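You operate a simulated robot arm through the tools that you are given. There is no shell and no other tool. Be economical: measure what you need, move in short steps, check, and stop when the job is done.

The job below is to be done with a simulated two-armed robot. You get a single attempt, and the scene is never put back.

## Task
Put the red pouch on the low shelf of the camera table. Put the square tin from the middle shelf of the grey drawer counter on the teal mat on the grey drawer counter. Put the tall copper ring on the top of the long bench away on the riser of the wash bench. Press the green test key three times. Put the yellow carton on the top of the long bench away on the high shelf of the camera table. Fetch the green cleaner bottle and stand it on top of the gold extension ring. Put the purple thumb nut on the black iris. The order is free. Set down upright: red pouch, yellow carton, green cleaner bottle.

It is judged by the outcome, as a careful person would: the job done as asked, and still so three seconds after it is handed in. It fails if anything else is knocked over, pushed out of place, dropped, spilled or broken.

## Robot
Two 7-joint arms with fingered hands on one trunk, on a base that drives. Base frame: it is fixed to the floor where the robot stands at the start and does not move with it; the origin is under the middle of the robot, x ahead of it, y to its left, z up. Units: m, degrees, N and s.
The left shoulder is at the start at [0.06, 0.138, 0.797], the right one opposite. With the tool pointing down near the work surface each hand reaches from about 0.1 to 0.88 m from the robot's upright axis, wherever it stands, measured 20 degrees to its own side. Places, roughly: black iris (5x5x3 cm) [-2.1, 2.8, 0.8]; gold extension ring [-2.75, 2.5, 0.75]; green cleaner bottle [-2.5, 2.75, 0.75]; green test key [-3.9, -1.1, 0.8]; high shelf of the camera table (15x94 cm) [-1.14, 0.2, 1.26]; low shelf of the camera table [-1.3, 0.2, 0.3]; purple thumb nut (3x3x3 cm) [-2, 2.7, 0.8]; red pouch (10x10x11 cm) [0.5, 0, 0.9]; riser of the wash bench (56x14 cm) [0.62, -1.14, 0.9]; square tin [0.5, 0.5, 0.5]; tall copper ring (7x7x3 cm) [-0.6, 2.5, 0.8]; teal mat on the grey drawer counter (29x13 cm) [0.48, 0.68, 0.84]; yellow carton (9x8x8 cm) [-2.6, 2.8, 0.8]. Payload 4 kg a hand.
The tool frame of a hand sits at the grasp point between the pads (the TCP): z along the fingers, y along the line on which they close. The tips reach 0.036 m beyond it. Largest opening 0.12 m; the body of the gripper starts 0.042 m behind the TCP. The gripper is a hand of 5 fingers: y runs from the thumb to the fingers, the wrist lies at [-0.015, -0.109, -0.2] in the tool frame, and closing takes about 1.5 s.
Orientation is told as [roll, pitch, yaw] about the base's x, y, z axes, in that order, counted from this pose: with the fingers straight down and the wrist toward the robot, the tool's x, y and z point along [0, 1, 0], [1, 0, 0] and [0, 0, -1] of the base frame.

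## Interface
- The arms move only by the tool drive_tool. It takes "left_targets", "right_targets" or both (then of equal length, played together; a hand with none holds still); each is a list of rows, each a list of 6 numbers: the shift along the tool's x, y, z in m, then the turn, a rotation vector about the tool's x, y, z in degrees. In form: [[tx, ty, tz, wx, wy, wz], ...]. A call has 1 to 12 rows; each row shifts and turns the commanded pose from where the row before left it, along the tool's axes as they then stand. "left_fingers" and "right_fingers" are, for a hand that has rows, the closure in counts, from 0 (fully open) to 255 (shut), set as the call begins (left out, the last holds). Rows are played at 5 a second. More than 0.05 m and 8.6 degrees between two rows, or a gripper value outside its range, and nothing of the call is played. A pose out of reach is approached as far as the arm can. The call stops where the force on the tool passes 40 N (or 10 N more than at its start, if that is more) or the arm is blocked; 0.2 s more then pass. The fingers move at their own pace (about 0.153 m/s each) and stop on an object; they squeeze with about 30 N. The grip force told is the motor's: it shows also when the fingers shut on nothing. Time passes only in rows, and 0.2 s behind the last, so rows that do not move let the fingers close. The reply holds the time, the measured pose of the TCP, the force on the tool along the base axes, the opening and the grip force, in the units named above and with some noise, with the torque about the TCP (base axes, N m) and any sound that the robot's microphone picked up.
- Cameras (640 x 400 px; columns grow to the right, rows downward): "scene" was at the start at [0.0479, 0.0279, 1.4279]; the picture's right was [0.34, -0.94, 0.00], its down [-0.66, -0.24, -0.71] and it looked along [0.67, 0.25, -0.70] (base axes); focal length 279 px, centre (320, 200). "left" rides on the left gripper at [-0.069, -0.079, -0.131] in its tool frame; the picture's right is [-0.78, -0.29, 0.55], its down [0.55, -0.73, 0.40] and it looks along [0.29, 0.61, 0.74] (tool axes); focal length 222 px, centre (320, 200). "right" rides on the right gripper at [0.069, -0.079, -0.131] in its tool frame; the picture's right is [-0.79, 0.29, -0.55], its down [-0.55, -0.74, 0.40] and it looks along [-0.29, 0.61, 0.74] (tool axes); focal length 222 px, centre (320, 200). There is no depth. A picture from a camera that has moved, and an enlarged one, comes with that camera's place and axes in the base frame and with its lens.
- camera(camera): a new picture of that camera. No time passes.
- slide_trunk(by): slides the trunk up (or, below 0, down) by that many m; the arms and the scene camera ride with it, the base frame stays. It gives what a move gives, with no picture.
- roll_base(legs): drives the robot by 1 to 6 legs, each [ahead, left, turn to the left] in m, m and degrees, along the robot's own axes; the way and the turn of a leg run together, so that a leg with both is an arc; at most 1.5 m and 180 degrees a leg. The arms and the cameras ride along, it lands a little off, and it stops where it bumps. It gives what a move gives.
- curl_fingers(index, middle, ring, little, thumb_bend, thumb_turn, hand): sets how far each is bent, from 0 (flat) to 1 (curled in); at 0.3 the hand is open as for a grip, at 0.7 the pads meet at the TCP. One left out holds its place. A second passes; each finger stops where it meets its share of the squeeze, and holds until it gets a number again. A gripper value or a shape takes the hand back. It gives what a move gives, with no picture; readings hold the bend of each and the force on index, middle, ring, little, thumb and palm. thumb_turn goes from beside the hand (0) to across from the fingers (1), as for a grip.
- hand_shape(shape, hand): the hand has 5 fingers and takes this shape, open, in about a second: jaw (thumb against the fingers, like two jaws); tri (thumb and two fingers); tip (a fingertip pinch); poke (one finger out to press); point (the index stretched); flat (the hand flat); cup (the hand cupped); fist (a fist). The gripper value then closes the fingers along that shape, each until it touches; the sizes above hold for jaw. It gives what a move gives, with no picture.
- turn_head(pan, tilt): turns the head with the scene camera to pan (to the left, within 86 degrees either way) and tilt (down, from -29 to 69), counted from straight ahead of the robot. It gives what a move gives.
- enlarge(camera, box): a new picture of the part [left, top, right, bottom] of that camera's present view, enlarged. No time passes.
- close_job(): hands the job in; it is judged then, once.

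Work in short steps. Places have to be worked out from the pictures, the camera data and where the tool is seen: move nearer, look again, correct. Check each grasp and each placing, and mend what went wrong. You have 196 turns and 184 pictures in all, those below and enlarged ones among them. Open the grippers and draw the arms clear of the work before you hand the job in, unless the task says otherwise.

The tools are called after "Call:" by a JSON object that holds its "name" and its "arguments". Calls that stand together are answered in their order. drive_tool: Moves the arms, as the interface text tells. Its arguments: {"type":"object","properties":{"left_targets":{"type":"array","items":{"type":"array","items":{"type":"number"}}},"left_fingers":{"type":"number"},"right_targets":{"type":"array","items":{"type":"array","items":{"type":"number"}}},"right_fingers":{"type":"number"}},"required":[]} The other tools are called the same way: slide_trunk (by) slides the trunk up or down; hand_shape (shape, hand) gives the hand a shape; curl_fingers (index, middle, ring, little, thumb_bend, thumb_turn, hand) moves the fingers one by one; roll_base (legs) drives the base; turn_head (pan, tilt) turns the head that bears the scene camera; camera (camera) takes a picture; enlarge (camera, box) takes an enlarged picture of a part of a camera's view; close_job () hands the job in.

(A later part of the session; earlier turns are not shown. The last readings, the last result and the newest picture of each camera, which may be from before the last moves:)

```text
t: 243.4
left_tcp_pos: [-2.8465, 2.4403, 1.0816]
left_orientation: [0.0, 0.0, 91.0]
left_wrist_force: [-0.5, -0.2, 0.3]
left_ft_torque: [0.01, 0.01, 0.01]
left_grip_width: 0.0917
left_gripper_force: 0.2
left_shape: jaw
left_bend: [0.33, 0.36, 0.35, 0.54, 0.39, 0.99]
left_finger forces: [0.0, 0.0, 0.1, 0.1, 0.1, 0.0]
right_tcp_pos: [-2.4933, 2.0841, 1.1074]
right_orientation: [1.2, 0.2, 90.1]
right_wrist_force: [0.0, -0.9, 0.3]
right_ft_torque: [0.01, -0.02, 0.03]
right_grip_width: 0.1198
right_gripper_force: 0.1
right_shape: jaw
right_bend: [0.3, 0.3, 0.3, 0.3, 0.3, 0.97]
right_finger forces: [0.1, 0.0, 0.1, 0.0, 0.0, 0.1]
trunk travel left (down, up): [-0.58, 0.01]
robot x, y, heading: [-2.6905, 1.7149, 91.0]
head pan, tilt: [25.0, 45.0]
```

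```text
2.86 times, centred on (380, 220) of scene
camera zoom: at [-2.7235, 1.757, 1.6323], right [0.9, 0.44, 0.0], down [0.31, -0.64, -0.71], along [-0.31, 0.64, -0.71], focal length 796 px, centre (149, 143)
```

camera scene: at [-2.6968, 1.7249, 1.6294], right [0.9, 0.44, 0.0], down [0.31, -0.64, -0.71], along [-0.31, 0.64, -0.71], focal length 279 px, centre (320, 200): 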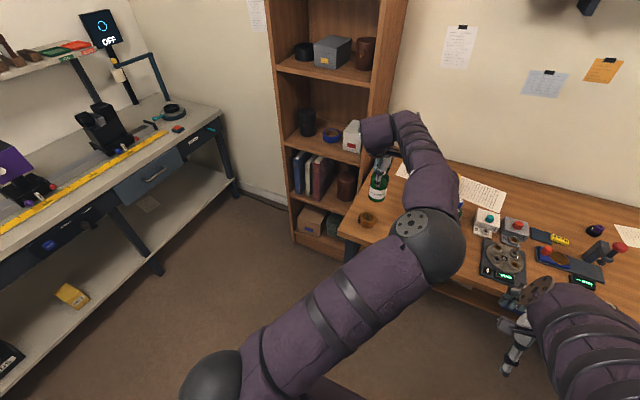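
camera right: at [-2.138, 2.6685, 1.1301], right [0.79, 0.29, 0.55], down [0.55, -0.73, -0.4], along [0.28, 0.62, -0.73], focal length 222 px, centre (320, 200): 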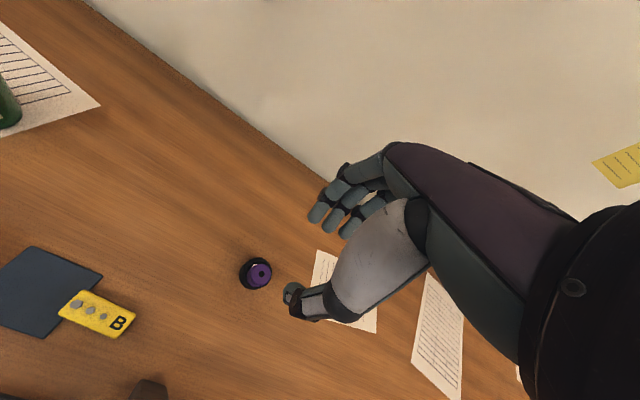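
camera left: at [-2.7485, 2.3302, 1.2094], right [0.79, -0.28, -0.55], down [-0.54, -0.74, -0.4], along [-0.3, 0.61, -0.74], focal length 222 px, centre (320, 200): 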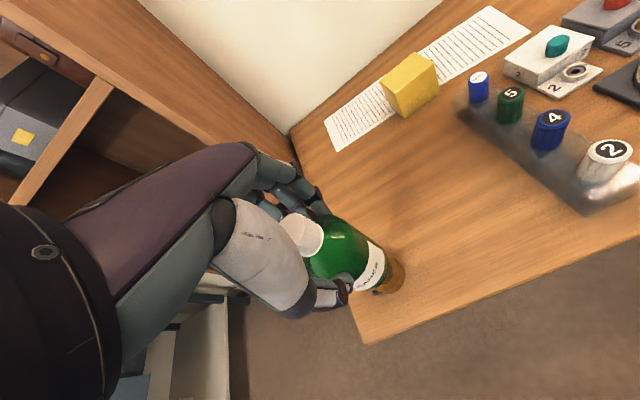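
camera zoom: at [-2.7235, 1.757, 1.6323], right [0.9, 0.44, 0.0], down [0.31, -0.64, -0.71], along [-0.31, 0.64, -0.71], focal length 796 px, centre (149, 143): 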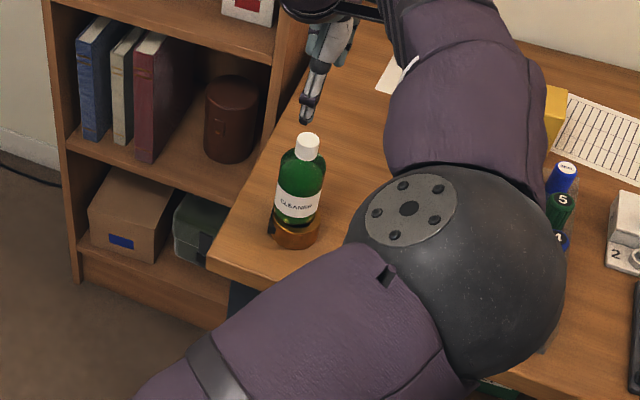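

The bottle stands upright on the gold ring. Now the yellow carton with the right hand: I retract the left arm, then approach and look from the right-hand camera.

Call:
{"name": "drive_tool", "arguments": {"left_targets": [[0, -0.045, 0, 0, 0, 0], [0, -0.045, 0, 0, 0, 0], [0, -0.045, 0, 0, 0, 0], [0, -0.045, 0, 0, 0, 0], [0, -0.045, 0, 0, 0, 0], [0, -0.045, 0, 0, 0, 0], [0, -0.045, 0, 0, 0, 0], [0.01, -0.045, 0, 0, 0, 0]], "right_targets": [[0.01, 0.03, 0, 0, 0, 0], [0.01, 0.03, 0, 0, 0, 0], [0.01, 0.03, 0, 0, 0, 0], [0.01, 0.03, 0, 0, 0, 0], [0.01, 0.03, 0, 0, 0, 0], [0.01, 0.03, 0, 0, 0, 0], [0.01, 0.03, 0, 0, 0, 0], [0.01, 0.03, 0, 0, 0, 0]], "left_fingers": 0}}

Call:
{"name": "roll_base", "arguments": {"legs": [[0.23, -0.05, 0]]}}

Call:
{"name": "turn_head", "arguments": {"pan": 0, "tilt": 45}}

Call:
{"name": "camera", "arguments": {"camera": "right"}}

Call:
{"name": "camera", "arguments": {"camera": "scene"}}

```text
t: 245.2
left_tcp_pos: [-2.8499, 2.08, 1.0795]
left_orientation: [-0.8, 0.4, 91.3]
left_wrist_force: [0.2, -0.2, -0.6]
left_ft_torque: [0.0, 0.01, -0.02]
left_grip_width: 0.1198
left_gripper_force: 0.0
left_shape: jaw
left_bend: [0.3, 0.3, 0.3, 0.3, 0.3, 0.97]
left_finger forces: [0.1, 0.1, 0.0, 0.0, 0.0, 0.0]
right_tcp_pos: [-2.5749, 2.325, 1.1082]
right_orientation: [1.2, 0.2, 90.1]
right_wrist_force: [-0.3, -0.7, 0.2]
right_ft_torque: [-0.02, 0.01, -0.01]
right_grip_width: 0.1196
right_gripper_force: 0.0
right_shape: jaw
right_bend: [0.3, 0.3, 0.3, 0.3, 0.3, 0.97]
right_finger forces: [0.0, 0.0, 0.0, 0.0, 0.0, 0.0]
trunk travel left (down, up): [-0.58, 0.01]
robot x, y, heading: [-2.6892, 1.7134, 91.2]
head pan, tilt: [25.0, 45.0]
```

```text
t: 246.9
left_tcp_pos: [-2.7997, 2.3095, 1.0785]
left_orientation: [-0.6, 0.4, 90.8]
left_wrist_force: [0.4, 0.1, -0.1]
left_ft_torque: [0.01, 0.01, 0.0]
left_grip_width: 0.1197
left_gripper_force: 0.0
left_shape: jaw
left_bend: [0.3, 0.3, 0.3, 0.3, 0.3, 0.97]
left_finger forces: [0.1, 0.0, 0.0, 0.0, 0.0, 0.1]
right_tcp_pos: [-2.5264, 2.5538, 1.1064]
right_orientation: [1.1, 0.2, 90.1]
right_wrist_force: [0.2, -0.5, -0.8]
right_ft_torque: [-0.03, 0.03, 0.02]
right_grip_width: 0.1198
right_gripper_force: 0.1
right_shape: jaw
right_bend: [0.3, 0.3, 0.3, 0.3, 0.3, 0.97]
right_finger forces: [0.0, 0.0, 0.0, 0.0, 0.0, 0.1]
trunk travel left (down, up): [-0.58, 0.01]
robot x, y, heading: [-2.6455, 1.9422, 91.0]
head pan, tilt: [25.0, 45.0]
```

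```text
t: 247.8
left_tcp_pos: [-2.8001, 2.3082, 1.0796]
left_orientation: [-0.7, 0.3, 90.7]
left_wrist_force: [-0.2, 0.1, -0.1]
left_ft_torque: [-0.03, -0.02, 0.01]
left_grip_width: 0.1198
left_gripper_force: 0.0
left_shape: jaw
left_bend: [0.3, 0.3, 0.3, 0.3, 0.3, 0.97]
left_finger forces: [0.0, 0.0, 0.0, 0.0, 0.0, 0.0]
right_tcp_pos: [-2.5269, 2.5529, 1.1083]
right_orientation: [1.2, 0.3, 90.2]
right_wrist_force: [-0.1, -0.7, 0.1]
right_ft_torque: [-0.01, 0.0, 0.01]
right_grip_width: 0.1198
right_gripper_force: 0.2
right_shape: jaw
right_bend: [0.3, 0.3, 0.3, 0.3, 0.3, 0.97]
right_finger forces: [0.1, 0.0, 0.0, 0.1, 0.0, 0.1]
trunk travel left (down, up): [-0.58, 0.01]
robot x, y, heading: [-2.6419, 1.9432, 91.1]
head pan, tilt: [0.0, 45.0]
```

```text
62 pictures are left
camera right: at [-2.5945, 2.4736, 1.2408], right [0.8, 0.29, 0.53], down [0.54, -0.74, -0.41], along [0.27, 0.61, -0.74], focal length 222 px, centre (320, 200)
```

right: 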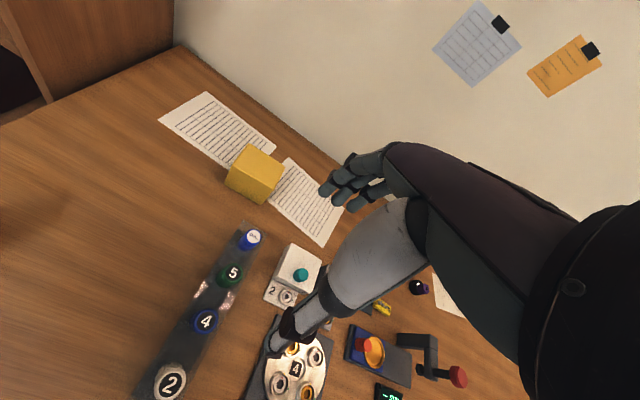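

```text
61 pictures are left
camera scene: at [-2.6431, 1.9938, 1.6324], right [1.0, 0.02, 0.0], down [0.01, -0.71, -0.71], along [-0.01, 0.71, -0.71], focal length 279 px, centre (320, 200)
```

scene: 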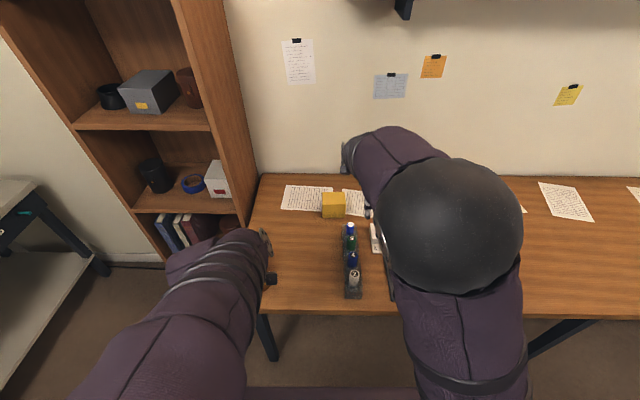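

Call:
{"name": "enlarge", "arguments": {"camera": "right", "box": [200, 120, 310, 220]}}

Call:
{"name": "enlarge", "arguments": {"camera": "scene", "box": [280, 170, 380, 240]}}

```text
4.00 times, centred on (255, 170) of right
camera zoom: at [-2.5945, 2.4736, 1.2408], right [0.8, 0.29, 0.53], down [0.54, -0.74, -0.41], along [0.27, 0.61, -0.74], focal length 888 px, centre (580, 320)
```

zoom: 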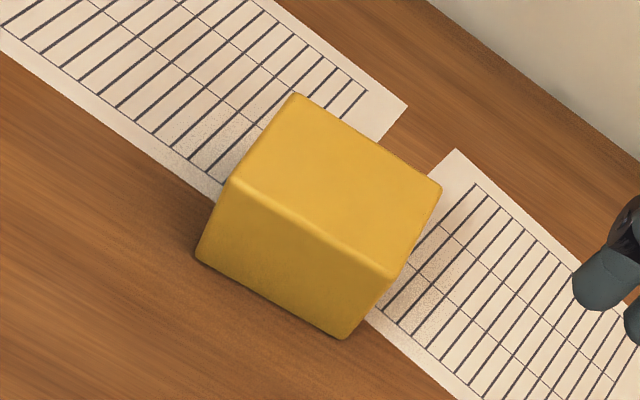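

```text
5.71 times, centred on (330, 205) of scene
camera zoom: at [-2.6431, 1.9938, 1.6324], right [1.0, 0.02, 0.0], down [0.01, -0.71, -0.71], along [-0.01, 0.71, -0.71], focal length 1592 px, centre (263, 171)
```

zoom: 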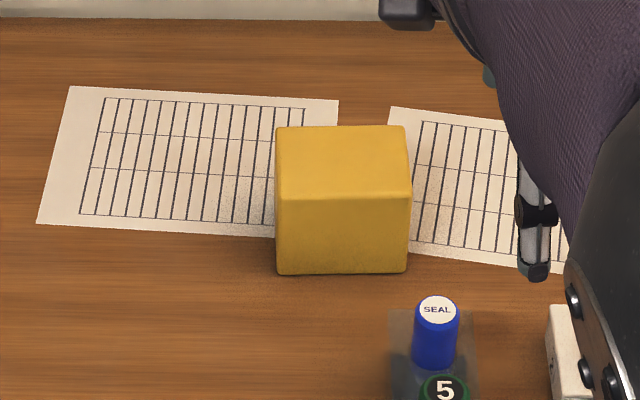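

The carton is axis-aligned at [-2.60, 2.762], top ≈0.875, 9 cm along x and 8 cm along y. I tuck the left hand, shift the base slightly, and bring the right hand over it.

Call:
{"name": "drive_tool", "arguments": {"left_targets": [[0, -0.03, 0, 0, 0, 0], [0, -0.03, 0, 0, 0, 0], [0, -0.03, 0, 0, 0, 0], [0, -0.03, 0, 0, 0, 0], [0, -0.03, 0, 0, 0, 0]], "right_targets": [[0.004, 0.03, 0, 0, -1.2, 0], [0.004, 0.03, 0, 0, 0, 0], [0.004, 0.03, 0, 0, 0, 0], [0.004, 0.03, 0, 0, 0, 0], [0.004, 0.03, 0, 0, 0, 0]]}}

Call:
{"name": "roll_base", "arguments": {"legs": [[0.055, 0.05, 0]]}}

Call:
{"name": "camera", "arguments": {"camera": "right"}}

```text
t: 248.3
left_tcp_pos: [-2.7115, 2.2595, 1.0895]
left_orientation: [-24.7, 3.8, 78.5]
left_wrist_force: [0.3, 0.4, 0.6]
left_ft_torque: [-0.01, -0.01, 0.05]
left_grip_width: 0.1199
left_gripper_force: 0.0
left_shape: jaw
left_bend: [0.3, 0.3, 0.3, 0.3, 0.3, 0.97]
left_finger forces: [0.0, 0.0, 0.0, 0.1, 0.1, 0.0]
left hand out of reach, approached as far as the arm can: row 1, 2
right_tcp_pos: [-2.5318, 2.5848, 1.109]
right_orientation: [0.0, 0.1, 90.2]
right_wrist_force: [-0.2, 1.2, 0.0]
right_ft_torque: [0.0, 0.01, -0.03]
right_grip_width: 0.12
right_gripper_force: 0.0
right_shape: jaw
right_bend: [0.3, 0.3, 0.3, 0.3, 0.3, 0.97]
right_finger forces: [0.0, 0.0, 0.1, 0.0, 0.1, 0.1]
trunk travel left (down, up): [-0.58, 0.01]
robot x, y, heading: [-2.6407, 1.9446, 91.1]
head pan, tilt: [0.0, 45.0]
stopped in row 2 (left hand): the arm was blocked; the commanded pose is now the measured one
```

```text
t: 249.3
left_tcp_pos: [-2.765, 2.3163, 1.0906]
left_orientation: [-24.8, 3.7, 78.5]
left_wrist_force: [-0.6, 0.9, 0.2]
left_ft_torque: [0.01, 0.01, -0.01]
left_grip_width: 0.1201
left_gripper_force: 0.0
left_shape: jaw
left_bend: [0.3, 0.3, 0.3, 0.3, 0.3, 0.97]
left_finger forces: [0.0, 0.1, 0.1, 0.0, 0.0, 0.0]
right_tcp_pos: [-2.5847, 2.6408, 1.1085]
right_orientation: [-0.1, 0.1, 90.2]
right_wrist_force: [-0.3, 0.9, -0.9]
right_ft_torque: [-0.03, 0.01, 0.02]
right_grip_width: 0.1199
right_gripper_force: 0.2
right_shape: jaw
right_bend: [0.3, 0.3, 0.3, 0.3, 0.3, 0.97]
right_finger forces: [0.1, 0.0, 0.1, 0.0, 0.0, 0.0]
trunk travel left (down, up): [-0.58, 0.01]
robot x, y, heading: [-2.695, 1.997, 91.3]
head pan, tilt: [0.0, 45.0]
```

```text
58 pictures are left
camera right: at [-2.6538, 2.56, 1.2394], right [0.78, 0.3, 0.55], down [0.55, -0.73, -0.39], along [0.28, 0.61, -0.74], focal length 222 px, centre (320, 200)
```

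right: 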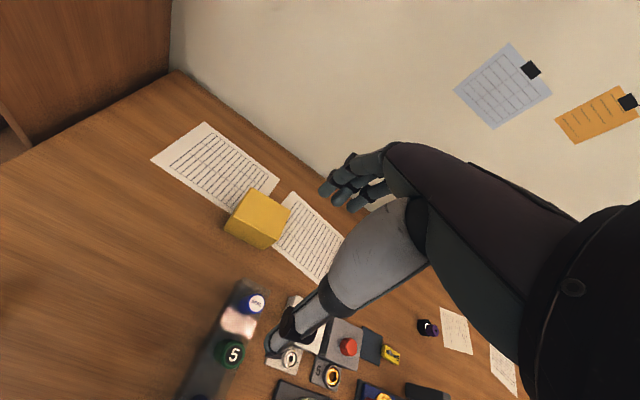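

I continue with the right hand toward the carton, lowering on the way.

Call:
{"name": "drive_tool", "arguments": {"right_targets": [[0.005, 0.04, 0.02, 0, 0, 0], [0.005, 0.04, 0.025, 0, 0, 0], [0.005, 0.041, 0.025, 0, 0, 0], [0, 0, 0.04, 0, 0, 0], [0, 0, 0.03, 0, 0, 0]]}}

Call:
{"name": "camera", "arguments": {"camera": "right"}}

```text
t: 250.5
left_tcp_pos: [-2.7631, 2.3145, 1.0901]
left_orientation: [-24.8, 3.7, 78.5]
left_wrist_force: [0.1, 0.7, -0.4]
left_ft_torque: [-0.04, 0.01, -0.01]
left_grip_width: 0.12
left_gripper_force: 0.1
left_shape: jaw
left_bend: [0.3, 0.3, 0.3, 0.3, 0.3, 0.97]
left_finger forces: [0.0, 0.0, 0.1, 0.0, 0.1, 0.0]
right_tcp_pos: [-2.5983, 2.7617, 0.9682]
right_orientation: [0.0, 0.1, 90.2]
right_wrist_force: [-0.5, 0.8, 0.1]
right_ft_torque: [-0.03, -0.04, -0.01]
right_grip_width: 0.1198
right_gripper_force: 0.1
right_shape: jaw
right_bend: [0.3, 0.3, 0.3, 0.3, 0.3, 0.97]
right_finger forces: [0.0, 0.0, 0.0, 0.1, 0.0, 0.1]
trunk travel left (down, up): [-0.58, 0.01]
robot x, y, heading: [-2.6924, 1.9951, 90.8]
head pan, tilt: [0.0, 45.0]
```

```text
57 pictures are left
camera right: at [-2.6674, 2.6814, 1.0993], right [0.78, 0.29, 0.55], down [0.55, -0.73, -0.4], along [0.28, 0.61, -0.74], focal length 222 px, centre (320, 200)
```

right: 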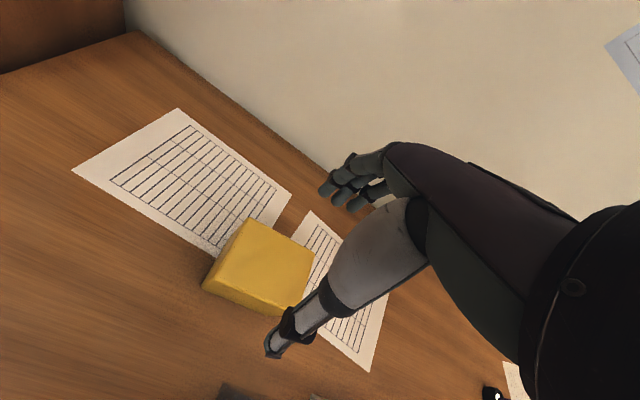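

The carton's top centre is ≈[-2.607, 2.757]; small correction, then descend to z≈0.853 and close.

Call:
{"name": "drive_tool", "arguments": {"right_targets": [[0.008, -0.004, 0.02, 0, 0, 0], [0, 0, 0.035, 0, 0, 0], [0, 0, 0.035, 0, 0, 0], [0, 0, 0.025, 0, 0, 0]]}}

Call:
{"name": "drive_tool", "arguments": {"right_targets": [[0, 0, 0, 0, 0, 0], [0, 0, 0, 0, 0, 0], [0, 0, 0, 0, 0, 0], [0, 0, 0, 0, 0, 0], [0, 0, 0, 0, 0, 0], [0, 0, 0, 0, 0, 0]], "right_fingers": 255}}

Call:
{"name": "camera", "arguments": {"camera": "right"}}

```text
t: 251.5
left_tcp_pos: [-2.7631, 2.315, 1.0906]
left_orientation: [-24.9, 3.7, 78.6]
left_wrist_force: [-0.1, -0.4, 0.4]
left_ft_torque: [0.01, -0.02, -0.01]
left_grip_width: 0.12
left_gripper_force: 0.0
left_shape: jaw
left_bend: [0.3, 0.3, 0.3, 0.3, 0.3, 0.97]
left_finger forces: [0.0, 0.0, 0.0, 0.1, 0.1, 0.0]
right_tcp_pos: [-2.6065, 2.7567, 0.8531]
right_orientation: [0.0, 0.1, 90.2]
right_wrist_force: [-0.7, 0.3, 0.5]
right_ft_torque: [0.01, -0.01, 0.0]
right_grip_width: 0.1197
right_gripper_force: 0.0
right_shape: jaw
right_bend: [0.3, 0.3, 0.3, 0.3, 0.3, 0.97]
right_finger forces: [0.0, 0.0, 0.1, 0.0, 0.0, 0.0]
trunk travel left (down, up): [-0.58, 0.01]
robot x, y, heading: [-2.6967, 1.9987, 90.9]
head pan, tilt: [0.0, 45.0]
```

```text
t: 252.9
left_tcp_pos: [-2.764, 2.3147, 1.0893]
left_orientation: [-24.8, 3.8, 78.5]
left_wrist_force: [-0.1, 0.4, -0.6]
left_ft_torque: [0.02, 0.0, 0.04]
left_grip_width: 0.1196
left_gripper_force: 0.1
left_shape: jaw
left_bend: [0.3, 0.3, 0.3, 0.3, 0.3, 0.97]
left_finger forces: [0.1, 0.0, 0.1, 0.0, 0.0, 0.0]
right_tcp_pos: [-2.6069, 2.7556, 0.8522]
right_orientation: [0.0, 0.1, 90.2]
right_wrist_force: [0.0, 0.4, 0.1]
right_ft_torque: [-0.02, 0.03, 0.04]
right_grip_width: 0.0649
right_gripper_force: 30.4
right_shape: jaw
right_bend: [0.4, 0.44, 0.43, 0.69, 0.53, 0.99]
right_finger forces: [15.4, 6.3, 3.4, 1.9, 27.2, 0.0]
trunk travel left (down, up): [-0.58, 0.01]
robot x, y, heading: [-2.6936, 1.9925, 91.0]
head pan, tilt: [0.0, 45.0]
```

```text
56 pictures are left
camera right: at [-2.6763, 2.676, 0.9846], right [0.78, 0.29, 0.55], down [0.55, -0.73, -0.4], along [0.28, 0.61, -0.74], focal length 222 px, centre (320, 200)
```

right: 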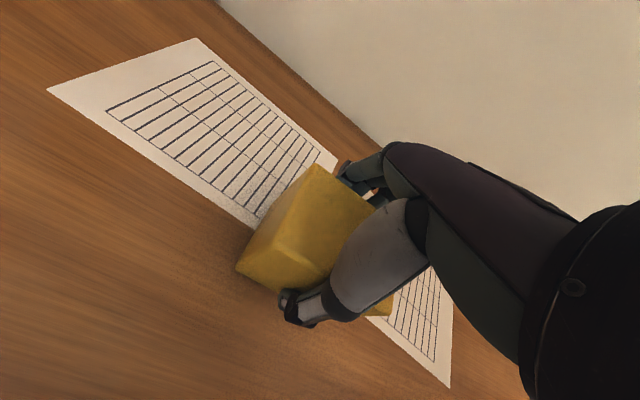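

Gripped. I lift it 20 cm and check.

Call:
{"name": "drive_tool", "arguments": {"right_targets": [[0, 0, -0.02, 0, 0, 0], [0, 0, -0.04, 0, 0, 0], [0, 0, -0.04, 0, 0, 0], [0, -0.02, -0.04, 0, 0, 0], [0, -0.03, -0.03, 0, 0, 0], [0, -0.04, 0, 0, 0, 0], [0, -0.04, 0, 0, 0, 0]]}}

Call:
{"name": "roll_base", "arguments": {"legs": [[-0.2, 0, 0]]}}

Call:
{"name": "camera", "arguments": {"camera": "scene"}}

```text
t: 254.5
left_tcp_pos: [-2.7627, 2.3129, 1.0897]
left_orientation: [-24.8, 3.6, 78.6]
left_wrist_force: [0.6, 0.1, -0.3]
left_ft_torque: [-0.01, 0.01, 0.02]
left_grip_width: 0.1198
left_gripper_force: 0.0
left_shape: jaw
left_bend: [0.3, 0.3, 0.3, 0.3, 0.3, 0.97]
left_finger forces: [0.0, 0.1, 0.0, 0.0, 0.0, 0.1]
right_tcp_pos: [-2.6048, 2.6243, 1.0245]
right_orientation: [0.1, 0.1, 90.3]
right_wrist_force: [0.0, -0.1, -1.3]
right_ft_torque: [0.02, 0.01, 0.0]
right_grip_width: 0.0646
right_gripper_force: 29.6
right_shape: jaw
right_bend: [0.4, 0.44, 0.43, 0.69, 0.53, 0.99]
right_finger forces: [15.6, 6.4, 3.4, 1.8, 27.4, 0.1]
trunk travel left (down, up): [-0.58, 0.01]
robot x, y, heading: [-2.6924, 1.9966, 91.2]
head pan, tilt: [0.0, 45.0]
```

```text
t: 256.1
left_tcp_pos: [-2.7602, 2.1118, 1.0899]
left_orientation: [-24.7, 3.8, 78.5]
left_wrist_force: [-0.6, -0.1, -0.4]
left_ft_torque: [0.0, 0.01, 0.04]
left_grip_width: 0.1201
left_gripper_force: 0.1
left_shape: jaw
left_bend: [0.3, 0.3, 0.3, 0.3, 0.3, 0.97]
left_finger forces: [0.0, 0.0, 0.0, 0.1, 0.0, 0.1]
right_tcp_pos: [-2.6025, 2.4234, 1.0239]
right_orientation: [0.0, 0.1, 90.1]
right_wrist_force: [0.1, -0.4, -1.0]
right_ft_torque: [-0.03, 0.03, 0.0]
right_grip_width: 0.0645
right_gripper_force: 30.2
right_shape: jaw
right_bend: [0.4, 0.44, 0.43, 0.69, 0.53, 0.99]
right_finger forces: [15.6, 6.4, 3.5, 1.9, 27.1, 0.1]
trunk travel left (down, up): [-0.58, 0.01]
robot x, y, heading: [-2.6912, 1.7963, 90.9]
head pan, tilt: [0.0, 45.0]
```

```text
55 pictures are left
camera scene: at [-2.6904, 1.8457, 1.6324], right [1.0, 0.02, 0.0], down [0.01, -0.71, -0.71], along [-0.01, 0.71, -0.71], focal length 279 px, centre (320, 200)
```

scene: 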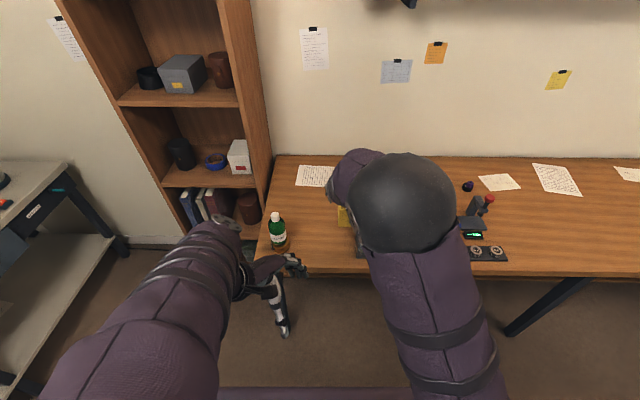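

The bottle and carton are fine. I restore the left hand's attitude, then drive along the bench to the copper ring.

Call:
{"name": "roll_base", "arguments": {"legs": [[-0.09, 0, 0], [0, -1.4, 0], [0, -0.62, 0]]}}

Call:
{"name": "drive_tool", "arguments": {"left_targets": [[0.04, 0.01, 0, -1.6, 6.2, -3.1], [0.04, 0.01, 0, -1.6, 6.2, -3.1], [0.04, 0.01, 0, -1.6, 6.2, -3.1], [0.04, 0.01, 0, -1.6, 6.2, -3.1], [0.02, 0.02, 0, 0, 0, 0]]}}

Call:
{"name": "turn_head", "arguments": {"pan": 15, "tilt": 45}}

Call:
{"name": "camera", "arguments": {"camera": "scene"}}

```text
t: 266.9
left_tcp_pos: [-0.7418, 2.0797, 1.0896]
left_orientation: [-24.6, 3.7, 79.3]
left_wrist_force: [0.3, 0.0, 0.8]
left_ft_torque: [-0.04, -0.01, 0.01]
left_grip_width: 0.12
left_gripper_force: 0.0
left_shape: jaw
left_bend: [0.3, 0.3, 0.3, 0.3, 0.3, 0.97]
left_finger forces: [0.1, 0.1, 0.0, 0.0, 0.0, 0.0]
right_tcp_pos: [-0.5904, 2.3944, 1.0226]
right_orientation: [0.0, 0.0, 90.9]
right_wrist_force: [0.7, 0.3, -0.7]
right_ft_torque: [0.01, 0.03, 0.03]
right_grip_width: 0.0647
right_gripper_force: 30.1
right_shape: jaw
right_bend: [0.4, 0.44, 0.43, 0.69, 0.53, 0.99]
right_finger forces: [15.5, 6.5, 3.5, 1.7, 27.2, 0.1]
trunk travel left (down, up): [-0.58, 0.01]
robot x, y, heading: [-0.6729, 1.7647, 91.9]
head pan, tilt: [0.0, 45.0]
```

```text
t: 268.1
left_tcp_pos: [-0.9134, 2.152, 1.0473]
left_orientation: [0.6, 0.1, 92.6]
left_wrist_force: [0.1, 0.8, -0.6]
left_ft_torque: [-0.03, 0.0, 0.02]
left_grip_width: 0.1198
left_gripper_force: 0.0
left_shape: jaw
left_bend: [0.3, 0.3, 0.3, 0.3, 0.3, 0.97]
left_finger forces: [0.1, 0.0, 0.1, 0.0, 0.1, 0.0]
right_tcp_pos: [-0.5906, 2.3942, 1.0231]
right_orientation: [0.1, 0.3, 90.9]
right_wrist_force: [0.7, -0.1, -2.8]
right_ft_torque: [-0.02, -0.01, 0.0]
right_grip_width: 0.0646
right_gripper_force: 29.6
right_shape: jaw
right_bend: [0.4, 0.44, 0.43, 0.69, 0.53, 0.99]
right_finger forces: [15.5, 6.3, 3.5, 1.8, 27.2, 0.0]
trunk travel left (down, up): [-0.58, 0.01]
robot x, y, heading: [-0.6711, 1.7645, 92.0]
head pan, tilt: [0.0, 45.0]
```

```text
t: 268.8
left_tcp_pos: [-0.9133, 2.1509, 1.047]
left_orientation: [0.5, 0.0, 92.7]
left_wrist_force: [-0.2, -0.8, -0.1]
left_ft_torque: [0.01, 0.02, 0.02]
left_grip_width: 0.1201
left_gripper_force: 0.0
left_shape: jaw
left_bend: [0.3, 0.3, 0.3, 0.3, 0.3, 0.97]
left_finger forces: [0.0, 0.1, 0.0, 0.0, 0.0, 0.0]
right_tcp_pos: [-0.5899, 2.3953, 1.0235]
right_orientation: [0.0, 0.0, 90.9]
right_wrist_force: [-0.5, -0.5, -1.2]
right_ft_torque: [0.02, -0.01, 0.0]
right_grip_width: 0.0644
right_gripper_force: 30.1
right_shape: jaw
right_bend: [0.4, 0.44, 0.43, 0.69, 0.53, 0.99]
right_finger forces: [15.4, 6.4, 3.5, 1.7, 27.3, 0.0]
trunk travel left (down, up): [-0.58, 0.01]
robot x, y, heading: [-0.6742, 1.7624, 91.9]
head pan, tilt: [15.0, 45.0]
```

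```text
54 pictures are left
camera scene: at [-0.6923, 1.8117, 1.6324], right [0.96, 0.29, 0.0], down [0.2, -0.68, -0.71], along [-0.2, 0.68, -0.71], focal length 279 px, centre (320, 200)
```

scene: 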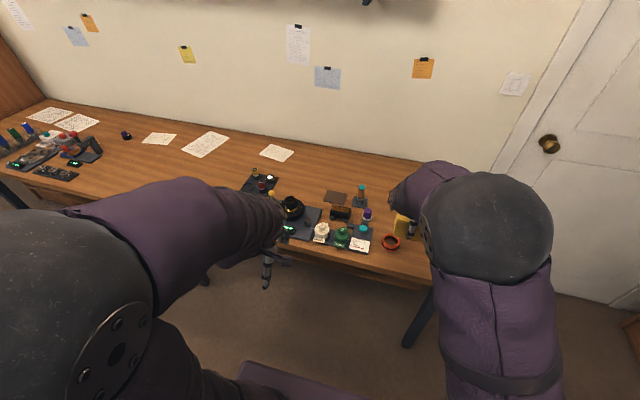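

The copper ring is at ≈[-0.619, 2.468]. I shift right and forward so it is in front of the left hand.

Call:
{"name": "roll_base", "arguments": {"legs": [[0, -0.295, -1.5], [0.16, 0, 0]]}}

Call:
{"name": "drive_tool", "arguments": {"left_targets": [[0, 0.03, 0.01, 0, 0, 0], [0, 0.03, 0.02, 0, 0, 0], [0, 0.03, 0.02, 0, 0, 0], [0, 0.03, 0.02, 0, 0, 0], [0, 0.03, 0.02, 0, 0, 0]]}}

Call:
{"name": "camera", "arguments": {"camera": "left"}}

Call:
{"name": "camera", "arguments": {"camera": "scene"}}

```text
t: 271.9
left_tcp_pos: [-0.6071, 2.3221, 1.0487]
left_orientation: [0.6, 0.2, 91.0]
left_wrist_force: [0.9, 0.5, 0.1]
left_ft_torque: [-0.02, 0.0, 0.01]
left_grip_width: 0.1197
left_gripper_force: 0.0
left_shape: jaw
left_bend: [0.3, 0.3, 0.3, 0.3, 0.3, 0.97]
left_finger forces: [0.0, 0.1, 0.0, 0.1, 0.0, 0.0]
right_tcp_pos: [-0.2792, 2.5563, 1.0234]
right_orientation: [0.0, 0.2, 89.3]
right_wrist_force: [0.3, 0.2, -1.7]
right_ft_torque: [-0.04, -0.01, -0.01]
right_grip_width: 0.0649
right_gripper_force: 30.2
right_shape: jaw
right_bend: [0.4, 0.44, 0.43, 0.69, 0.53, 0.99]
right_finger forces: [15.5, 6.4, 3.5, 1.7, 27.3, 0.0]
trunk travel left (down, up): [-0.58, 0.01]
robot x, y, heading: [-0.3767, 1.9287, 90.2]
head pan, tilt: [15.0, 45.0]
```

```text
t: 273.1
left_tcp_pos: [-0.6159, 2.4676, 0.9608]
left_orientation: [0.7, 0.2, 91.0]
left_wrist_force: [0.3, 0.1, -0.1]
left_ft_torque: [-0.02, 0.01, 0.02]
left_grip_width: 0.1199
left_gripper_force: 0.0
left_shape: jaw
left_bend: [0.3, 0.3, 0.3, 0.3, 0.3, 0.97]
left_finger forces: [0.0, 0.0, 0.0, 0.1, 0.0, 0.0]
left hand out of reach, approached as far as the arm can: row 4
right_tcp_pos: [-0.2775, 2.557, 1.0224]
right_orientation: [0.0, 0.2, 89.3]
right_wrist_force: [-0.2, 0.5, -1.5]
right_ft_torque: [-0.03, -0.01, -0.02]
right_grip_width: 0.0646
right_gripper_force: 29.7
right_shape: jaw
right_bend: [0.4, 0.44, 0.43, 0.69, 0.53, 0.99]
right_finger forces: [15.5, 6.5, 3.5, 1.8, 27.2, 0.0]
trunk travel left (down, up): [-0.58, 0.01]
robot x, y, heading: [-0.372, 1.9289, 90.3]
head pan, tilt: [15.0, 45.0]
```

```text
53 pictures are left
camera left: at [-0.5437, 2.3888, 1.0923], right [0.78, -0.28, -0.56], down [-0.54, -0.75, -0.39], along [-0.31, 0.61, -0.73], focal length 222 px, centre (320, 200)
```

left: 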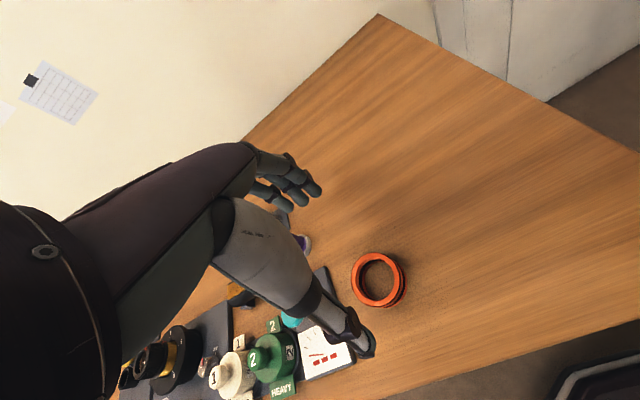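

```text
52 pictures are left
camera scene: at [-0.3954, 1.9782, 1.6323], right [0.97, 0.26, 0.0], down [0.18, -0.68, -0.71], along [-0.19, 0.68, -0.71], focal length 279 px, centre (320, 200)
```

scene: 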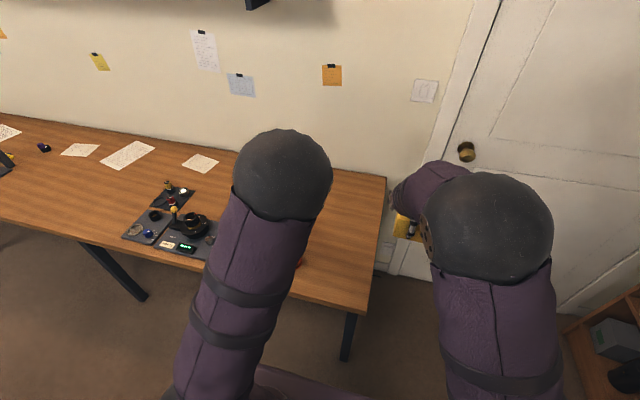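

Ring centre ≈[-0.624, 2.460]. I correct by 8 mm and descend using the trunk.

Call:
{"name": "drive_tool", "arguments": {"left_targets": [[0.008, -0.008, 0, 0, 0, 0], [0, 0, 0, 0, 0, 0]]}}

Call:
{"name": "slide_trunk", "arguments": {"by": -0.09}}

Call:
{"name": "camera", "arguments": {"camera": "left"}}

```text
t: 273.6
left_tcp_pos: [-0.6241, 2.4572, 0.9629]
left_orientation: [0.5, 0.1, 91.0]
left_wrist_force: [-0.3, -0.3, 0.3]
left_ft_torque: [-0.04, -0.03, 0.01]
left_grip_width: 0.12
left_gripper_force: 0.1
left_shape: jaw
left_bend: [0.3, 0.3, 0.3, 0.3, 0.3, 0.97]
left_finger forces: [0.0, 0.1, 0.0, 0.1, 0.0, 0.1]
right_tcp_pos: [-0.279, 2.555, 1.0239]
right_orientation: [0.0, 0.1, 89.3]
right_wrist_force: [0.6, -0.3, -0.6]
right_ft_torque: [-0.01, 0.02, 0.0]
right_grip_width: 0.0647
right_gripper_force: 29.7
right_shape: jaw
right_bend: [0.4, 0.44, 0.43, 0.69, 0.53, 0.99]
right_finger forces: [15.5, 6.3, 3.6, 1.9, 27.2, 0.1]
trunk travel left (down, up): [-0.58, 0.01]
robot x, y, heading: [-0.3766, 1.9263, 90.1]
head pan, tilt: [15.0, 45.0]
```

```text
t: 274.9
left_tcp_pos: [-0.6242, 2.4556, 0.8729]
left_orientation: [0.6, 0.1, 91.0]
left_wrist_force: [0.1, 0.2, -0.2]
left_ft_torque: [0.02, 0.02, 0.0]
left_grip_width: 0.1196
left_gripper_force: 0.1
left_shape: jaw
left_bend: [0.3, 0.3, 0.3, 0.3, 0.3, 0.97]
left_finger forces: [0.0, 0.0, 0.1, 0.0, 0.0, 0.1]
right_tcp_pos: [-0.278, 2.5554, 0.9342]
right_orientation: [0.1, 0.1, 89.4]
right_wrist_force: [0.4, 0.2, -1.6]
right_ft_torque: [0.01, -0.01, 0.0]
right_grip_width: 0.0646
right_gripper_force: 30.7
right_shape: jaw
right_bend: [0.4, 0.44, 0.43, 0.69, 0.53, 0.99]
right_finger forces: [15.5, 6.4, 3.4, 1.8, 27.3, 0.1]
trunk travel left (down, up): [-0.49, 0.1]
robot x, y, heading: [-0.3785, 1.925, 90.3]
head pan, tilt: [15.0, 45.0]
```

```text
51 pictures are left
camera left: at [-0.5521, 2.3788, 1.0038], right [0.78, -0.28, -0.55], down [-0.54, -0.75, -0.39], along [-0.3, 0.61, -0.73], focal length 222 px, centre (320, 200)
```

left: 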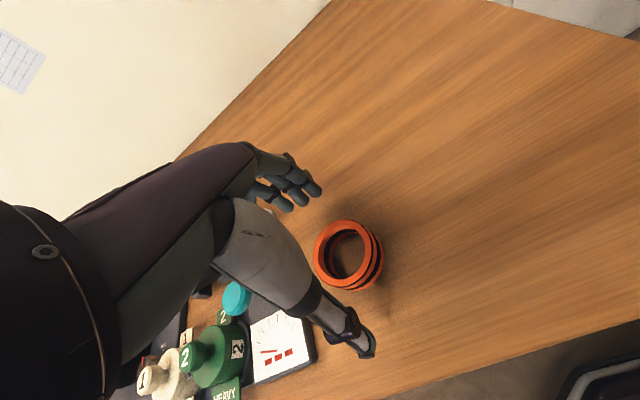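

Centred. Lower 3 cm more and close on the ring.

Call:
{"name": "slide_trunk", "arguments": {"by": -0.029}}

Call:
{"name": "drive_tool", "arguments": {"left_targets": [[0, 0, 0, 0, 0, 0], [0, 0, 0, 0, 0, 0], [0, 0, 0, 0, 0, 0], [0, 0, 0, 0, 0, 0], [0, 0, 0, 0, 0, 0], [0, 0, 0, 0, 0, 0], [0, 0, 0, 0, 0, 0]], "left_fingers": 255}}

Call:
{"name": "slide_trunk", "arguments": {"by": 0.129}}

Call:
{"name": "camera", "arguments": {"camera": "left"}}

```text
t: 275.6
left_tcp_pos: [-0.6231, 2.457, 0.8437]
left_orientation: [0.5, 0.1, 91.0]
left_wrist_force: [-0.1, 0.5, -0.2]
left_ft_torque: [-0.01, 0.0, -0.01]
left_grip_width: 0.12
left_gripper_force: 0.1
left_shape: jaw
left_bend: [0.3, 0.3, 0.3, 0.3, 0.3, 0.97]
left_finger forces: [0.0, 0.0, 0.1, 0.1, 0.1, 0.0]
right_tcp_pos: [-0.2778, 2.555, 0.904]
right_orientation: [0.0, 0.1, 89.3]
right_wrist_force: [0.2, -0.6, -1.5]
right_ft_torque: [-0.01, -0.02, -0.02]
right_grip_width: 0.0648
right_gripper_force: 30.1
right_shape: jaw
right_bend: [0.4, 0.44, 0.43, 0.69, 0.53, 0.99]
right_finger forces: [15.5, 6.4, 3.5, 1.8, 27.2, 0.0]
trunk travel left (down, up): [-0.461, 0.129]
robot x, y, heading: [-0.3784, 1.9274, 90.2]
head pan, tilt: [15.0, 45.0]
```

```text
t: 277.2
left_tcp_pos: [-0.6252, 2.4569, 0.8443]
left_orientation: [0.6, 0.1, 91.0]
left_wrist_force: [-0.1, 0.8, 0.1]
left_ft_torque: [-0.01, 0.02, 0.02]
left_grip_width: 0.0565
left_gripper_force: 30.0
left_shape: jaw
left_bend: [0.4, 0.46, 0.48, 0.7, 0.64, 1.0]
left_finger forces: [15.8, 8.6, 0.0, 0.0, 25.0, 0.0]
right_tcp_pos: [-0.2773, 2.5545, 0.9041]
right_orientation: [0.0, 0.1, 89.2]
right_wrist_force: [-0.4, -0.2, -0.6]
right_ft_torque: [-0.01, 0.02, 0.0]
right_grip_width: 0.0648
right_gripper_force: 30.1
right_shape: jaw
right_bend: [0.4, 0.44, 0.43, 0.69, 0.53, 0.99]
right_finger forces: [15.5, 6.3, 3.4, 1.8, 27.2, 0.0]
trunk travel left (down, up): [-0.461, 0.129]
robot x, y, heading: [-0.373, 1.9241, 90.1]
head pan, tilt: [15.0, 45.0]
```

```text
t: 278.8
left_tcp_pos: [-0.6238, 2.4568, 0.9733]
left_orientation: [0.7, 0.1, 90.9]
left_wrist_force: [-0.3, 0.1, -1.0]
left_ft_torque: [-0.03, 0.0, -0.02]
left_grip_width: 0.0567
left_gripper_force: 29.8
left_shape: jaw
left_bend: [0.4, 0.46, 0.48, 0.7, 0.64, 1.0]
left_finger forces: [15.8, 8.5, 0.0, 0.1, 24.8, 0.1]
right_tcp_pos: [-0.2779, 2.5549, 1.0338]
right_orientation: [-0.1, 0.2, 89.3]
right_wrist_force: [0.7, 0.6, -1.6]
right_ft_torque: [-0.01, -0.01, -0.01]
right_grip_width: 0.0645
right_gripper_force: 29.9
right_shape: jaw
right_bend: [0.4, 0.44, 0.43, 0.69, 0.53, 0.99]
right_finger forces: [15.4, 6.4, 3.5, 1.9, 27.3, 0.0]
trunk travel left (down, up): [-0.59, 0.0]
robot x, y, heading: [-0.3752, 1.927, 90.1]
head pan, tilt: [15.0, 45.0]
```

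```text
50 pictures are left
camera left: at [-0.5522, 2.3791, 1.1035], right [0.78, -0.28, -0.55], down [-0.54, -0.75, -0.39], along [-0.3, 0.61, -0.73], focal length 222 px, centre (320, 200)
```

left: 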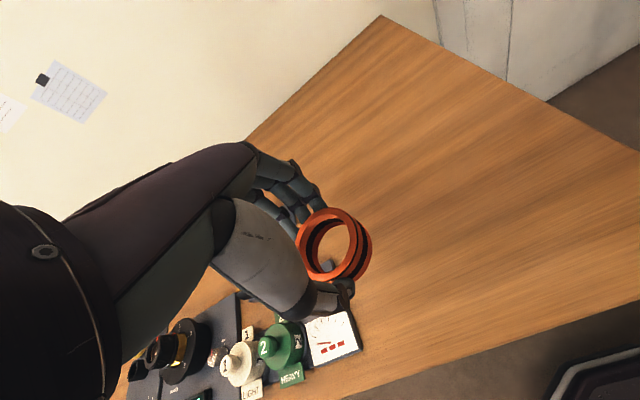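

The copper ring is held level. I draw the arms in a bit and drive back toward the camera table.

Call:
{"name": "drive_tool", "arguments": {"left_targets": [[0, -0.03, 0, 0, 0, 0], [0, -0.03, 0, 0, 0, 0], [0, -0.03, 0, 0, 0, 0], [0, -0.02, 0, 0, 0, 0]], "right_targets": [[0, -0.04, 0, 0, 0, 0], [0, -0.04, 0, 0, 0, 0], [0, -0.04, 0, 0, 0, 0], [0, -0.04, 0, 0, 0, 0]]}}

Call:
{"name": "roll_base", "arguments": {"legs": [[-0.1, -0.1, 0], [-1.4, 0, 0], [0, 0, 90]]}}

Call:
{"name": "turn_head", "arguments": {"pan": 0, "tilt": 30}}

Call:
{"name": "camera", "arguments": {"camera": "scene"}}

```text
t: 279.8
left_tcp_pos: [-0.6208, 2.3473, 0.9763]
left_orientation: [0.7, 0.1, 90.9]
left_wrist_force: [0.4, -0.3, -0.8]
left_ft_torque: [0.02, -0.02, -0.01]
left_grip_width: 0.0567
left_gripper_force: 30.5
left_shape: jaw
left_bend: [0.4, 0.46, 0.48, 0.7, 0.64, 1.0]
left_finger forces: [15.9, 8.7, 0.0, 0.0, 24.9, 0.0]
right_tcp_pos: [-0.2795, 2.3943, 1.0339]
right_orientation: [0.0, 0.2, 89.4]
right_wrist_force: [-0.5, 0.1, -0.9]
right_ft_torque: [-0.01, 0.0, -0.01]
right_grip_width: 0.0645
right_gripper_force: 29.4
right_shape: jaw
right_bend: [0.4, 0.44, 0.43, 0.69, 0.53, 0.99]
right_finger forces: [15.5, 6.4, 3.5, 1.8, 27.3, 0.1]
trunk travel left (down, up): [-0.59, 0.0]
robot x, y, heading: [-0.3753, 1.9302, 90.2]
head pan, tilt: [15.0, 45.0]
```

```text
t: 291.6
left_tcp_pos: [-0.7018, 0.1787, 0.9751]
left_orientation: [0.7, 0.2, -179.5]
left_wrist_force: [-0.1, 0.3, -1.9]
left_ft_torque: [-0.01, -0.03, -0.01]
left_grip_width: 0.0566
left_gripper_force: 29.8
left_shape: jaw
left_bend: [0.41, 0.46, 0.48, 0.7, 0.64, 1.0]
left_finger forces: [15.3, 9.1, 0.0, 0.1, 24.6, 0.0]
right_tcp_pos: [-0.7437, 0.5208, 1.032]
right_orientation: [0.0, 0.1, 178.8]
right_wrist_force: [-0.2, 0.0, -1.3]
right_ft_torque: [0.02, -0.03, 0.0]
right_grip_width: 0.0645
right_gripper_force: 29.9
right_shape: jaw
right_bend: [0.4, 0.44, 0.43, 0.69, 0.53, 0.99]
right_finger forces: [15.5, 6.3, 3.5, 1.8, 26.9, 0.0]
trunk travel left (down, up): [-0.59, 0.0]
robot x, y, heading: [-0.2755, 0.4179, 179.5]
head pan, tilt: [15.0, 45.0]
```

```text
t: 292.4
left_tcp_pos: [-0.7013, 0.1805, 0.9753]
left_orientation: [0.7, 0.2, -179.5]
left_wrist_force: [-0.2, -0.1, -0.8]
left_ft_torque: [-0.01, -0.04, -0.01]
left_grip_width: 0.0568
left_gripper_force: 30.0
left_shape: jaw
left_bend: [0.41, 0.46, 0.48, 0.7, 0.64, 1.0]
left_finger forces: [15.4, 9.1, 0.0, 0.0, 24.6, 0.0]
right_tcp_pos: [-0.7448, 0.5213, 1.0336]
right_orientation: [0.0, 0.1, 178.7]
right_wrist_force: [-0.1, 0.5, -1.1]
right_ft_torque: [0.0, 0.0, -0.02]
right_grip_width: 0.0645
right_gripper_force: 30.0
right_shape: jaw
right_bend: [0.4, 0.44, 0.43, 0.69, 0.53, 0.99]
right_finger forces: [15.4, 6.2, 3.5, 1.8, 27.0, 0.1]
trunk travel left (down, up): [-0.59, 0.0]
robot x, y, heading: [-0.277, 0.4169, 179.6]
head pan, tilt: [0.0, 30.0]
```

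```text
49 pictures are left
camera scene: at [-0.3372, 0.4192, 1.6649], right [0.01, 1.0, 0.0], down [0.5, 0.0, -0.87], along [-0.87, 0.01, -0.5], focal length 279 px, centre (320, 200)
```

scene: 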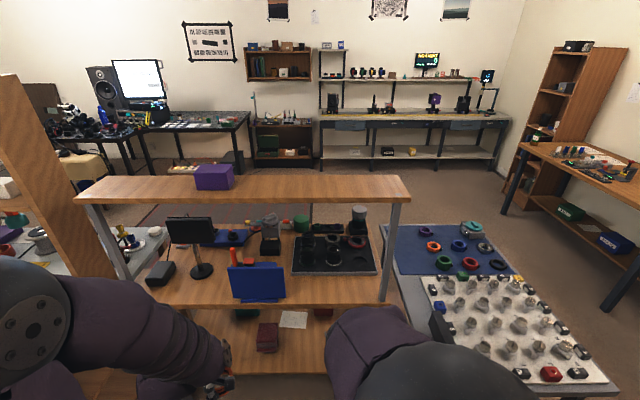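

The high shelf spans x −1.20…−1.065, y −0.3…0.7; there's a purple box at y≈0.1. Free place at y≈0.45. I raise the right arm with the carton here in free space.

Call:
{"name": "drive_tool", "arguments": {"right_targets": [[0, -0.004, -0.032, 0, 0, 0], [0, -0.004, -0.032, 0, 0, 0], [0, -0.004, -0.032, 0, 0, 0], [0, -0.004, -0.032, 0, 0, 0], [0, -0.004, -0.032, 0, 0, 0], [0, -0.004, -0.032, 0, 0, 0], [0, -0.004, -0.032, 0, 0, 0], [0, -0.004, -0.032, 0, 0, 0], [0, -0.004, -0.032, 0, 0, 0], [0, -0.004, -0.032, 0, 0, 0]]}}

Call:
{"name": "camera", "arguments": {"camera": "scene"}}

```text
t: 294.6
left_tcp_pos: [-0.7013, 0.1787, 0.9755]
left_orientation: [0.6, 0.1, -179.6]
left_wrist_force: [-0.2, -0.4, -0.3]
left_ft_torque: [0.02, -0.03, -0.02]
left_grip_width: 0.0565
left_gripper_force: 29.8
left_shape: jaw
left_bend: [0.41, 0.46, 0.48, 0.7, 0.64, 1.0]
left_finger forces: [15.4, 9.1, 0.0, 0.1, 24.6, 0.0]
right_tcp_pos: [-0.7046, 0.5233, 1.3518]
right_orientation: [0.9, 0.7, 178.9]
right_wrist_force: [0.4, 0.4, -1.5]
right_ft_torque: [0.0, 0.01, -0.02]
right_grip_width: 0.0644
right_gripper_force: 29.9
right_shape: jaw
right_bend: [0.4, 0.44, 0.43, 0.7, 0.53, 0.99]
right_finger forces: [15.3, 6.3, 3.4, 1.7, 26.9, 0.0]
trunk travel left (down, up): [-0.59, 0.0]
robot x, y, heading: [-0.2802, 0.4189, 179.6]
head pan, tilt: [0.0, 30.0]
```

```text
48 pictures are left
camera scene: at [-0.337, 0.4193, 1.665], right [0.01, 1.0, 0.0], down [0.5, 0.0, -0.87], along [-0.87, 0.01, -0.5], focal length 279 px, centre (320, 200)
```

scene: 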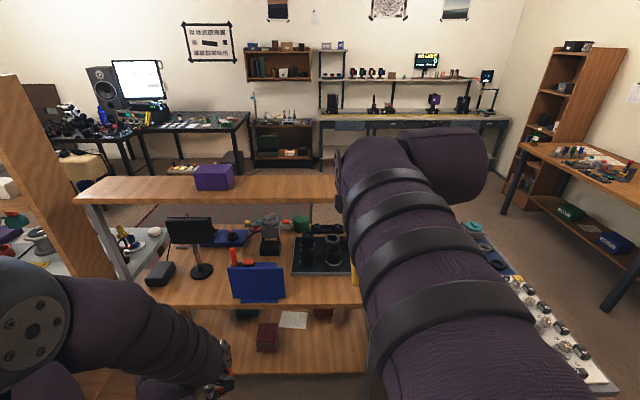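

The carton is at shelf height. Before approaching I draw the left hand (with the ring) back and outward so it stays clear of the table, and extend the right arm 8 cm.

Call:
{"name": "drive_tool", "arguments": {"left_targets": [[0.035, -0.025, 0, 0, 0, 0], [0.035, -0.025, 0, 0, 0, 0], [0.035, -0.025, 0, 0, 0, 0], [0.035, -0.025, 0, 0, 0, 0], [0, -0.02, 0, 0, 0, 0]], "right_targets": [[0, 0.02, 0, -0.5, -0.8, 0], [0, 0.02, 0, 0, 0, 0], [0, 0.02, 0, 0, 0, 0], [0, 0.02, 0, 0, 0, 0], [0, 0, 0, 0, 0, 0]]}}

```text
t: 295.9
left_tcp_pos: [-0.5616, 0.0149, 0.9883]
left_orientation: [14.4, 11.1, 178.0]
left_wrist_force: [0.0, 0.3, -0.4]
left_ft_torque: [-0.01, 0.0, -0.03]
left_grip_width: 0.0563
left_gripper_force: 29.9
left_shape: jaw
left_bend: [0.41, 0.46, 0.48, 0.7, 0.65, 1.0]
left_finger forces: [15.7, 9.2, 0.1, 0.1, 24.8, 0.0]
left hand out of reach, approached as far as the arm can: row 1, 2
right_tcp_pos: [-0.7856, 0.521, 1.3528]
right_orientation: [-0.9, -0.3, 178.7]
right_wrist_force: [0.1, -0.2, -1.5]
right_ft_torque: [-0.03, -0.02, 0.0]
right_grip_width: 0.0641
right_gripper_force: 29.8
right_shape: jaw
right_bend: [0.4, 0.44, 0.43, 0.7, 0.53, 0.99]
right_finger forces: [15.4, 6.3, 3.5, 1.8, 26.9, 0.1]
trunk travel left (down, up): [-0.59, 0.0]
robot x, y, heading: [-0.28, 0.4206, 179.5]
head pan, tilt: [0.0, 30.0]
stopped in row 5 (left hand): the arm was blocked; the commanded pose is now the measured one
```

Now drive 0.35 m ahead and 7 cm left to bring the carton over the high shelf.

Call:
{"name": "roll_base", "arguments": {"legs": [[0.25, 0.07, 0], [0.1, 0, 0]]}}

Call:
{"name": "turn_head", "arguments": {"pan": -20, "tilt": 35}}

Call:
{"name": "camera", "arguments": {"camera": "scene"}}

Call:
{"name": "camera", "arguments": {"camera": "right"}}

```text
t: 298.6
left_tcp_pos: [-0.9151, -0.0511, 0.9888]
left_orientation: [14.4, 11.1, 177.9]
left_wrist_force: [-0.8, 0.2, -1.1]
left_ft_torque: [0.0, -0.04, 0.0]
left_grip_width: 0.0562
left_gripper_force: 29.9
left_shape: jaw
left_bend: [0.41, 0.46, 0.48, 0.7, 0.65, 1.0]
left_finger forces: [15.8, 9.2, 0.1, 0.0, 24.6, 0.1]
right_tcp_pos: [-1.1368, 0.4547, 1.3527]
right_orientation: [-1.0, -0.3, 178.6]
right_wrist_force: [-0.1, 0.3, -0.9]
right_ft_torque: [0.0, -0.05, 0.02]
right_grip_width: 0.0644
right_gripper_force: 30.1
right_shape: jaw
right_bend: [0.4, 0.44, 0.43, 0.7, 0.53, 0.99]
right_finger forces: [15.4, 6.1, 3.7, 1.9, 26.9, 0.1]
trunk travel left (down, up): [-0.59, 0.0]
robot x, y, heading: [-0.6301, 0.351, 179.2]
head pan, tilt: [0.0, 30.0]
```

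```text
t: 299.4
left_tcp_pos: [-0.9128, -0.0521, 0.9887]
left_orientation: [14.4, 11.1, 177.8]
left_wrist_force: [0.6, 0.1, -1.0]
left_ft_torque: [0.0, 0.0, 0.0]
left_grip_width: 0.0563
left_gripper_force: 30.1
left_shape: jaw
left_bend: [0.41, 0.46, 0.48, 0.7, 0.65, 1.0]
left_finger forces: [15.7, 9.1, 0.0, 0.0, 24.9, 0.1]
right_tcp_pos: [-1.1361, 0.4549, 1.3542]
right_orientation: [-1.0, -0.4, 178.6]
right_wrist_force: [-0.7, -0.1, -1.4]
right_ft_torque: [-0.03, 0.01, 0.01]
right_grip_width: 0.0644
right_gripper_force: 30.0
right_shape: jaw
right_bend: [0.4, 0.44, 0.43, 0.7, 0.53, 0.99]
right_finger forces: [15.4, 6.2, 3.7, 1.7, 27.0, 0.0]
trunk travel left (down, up): [-0.59, 0.0]
robot x, y, heading: [-0.6266, 0.3491, 179.6]
head pan, tilt: [-20.0, 35.0]
```

```text
47 pictures are left
camera scene: at [-0.6801, 0.3824, 1.6572], right [0.35, 0.94, 0.0], down [0.54, -0.2, -0.82], along [-0.77, 0.29, -0.57], focal length 279 px, centre (320, 200)
```

scene: 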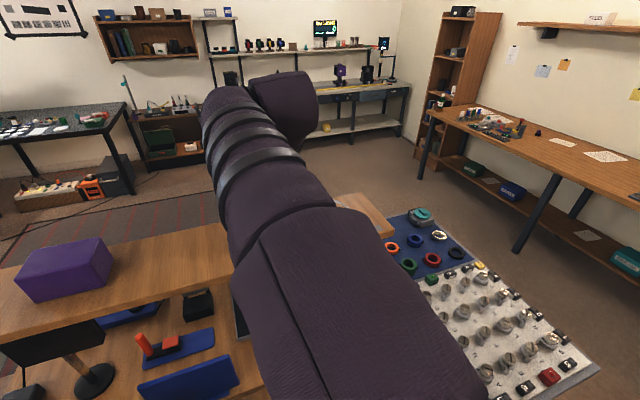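

```text
46 pictures are left
camera right: at [-1.0585, 0.3809, 1.4834], right [-0.27, 0.78, 0.56], down [0.75, 0.54, -0.39], along [-0.61, 0.31, -0.73], focal length 222 px, centre (320, 200)
```

right: 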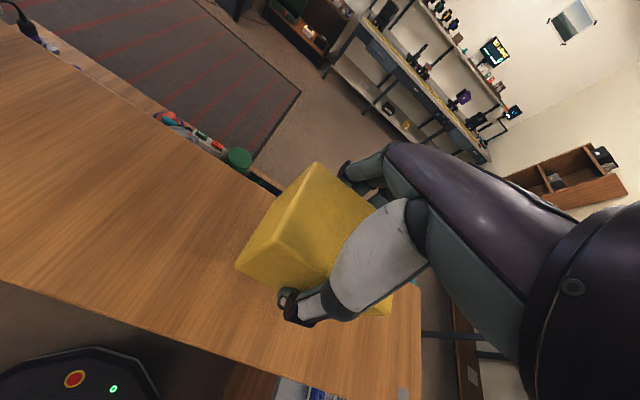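

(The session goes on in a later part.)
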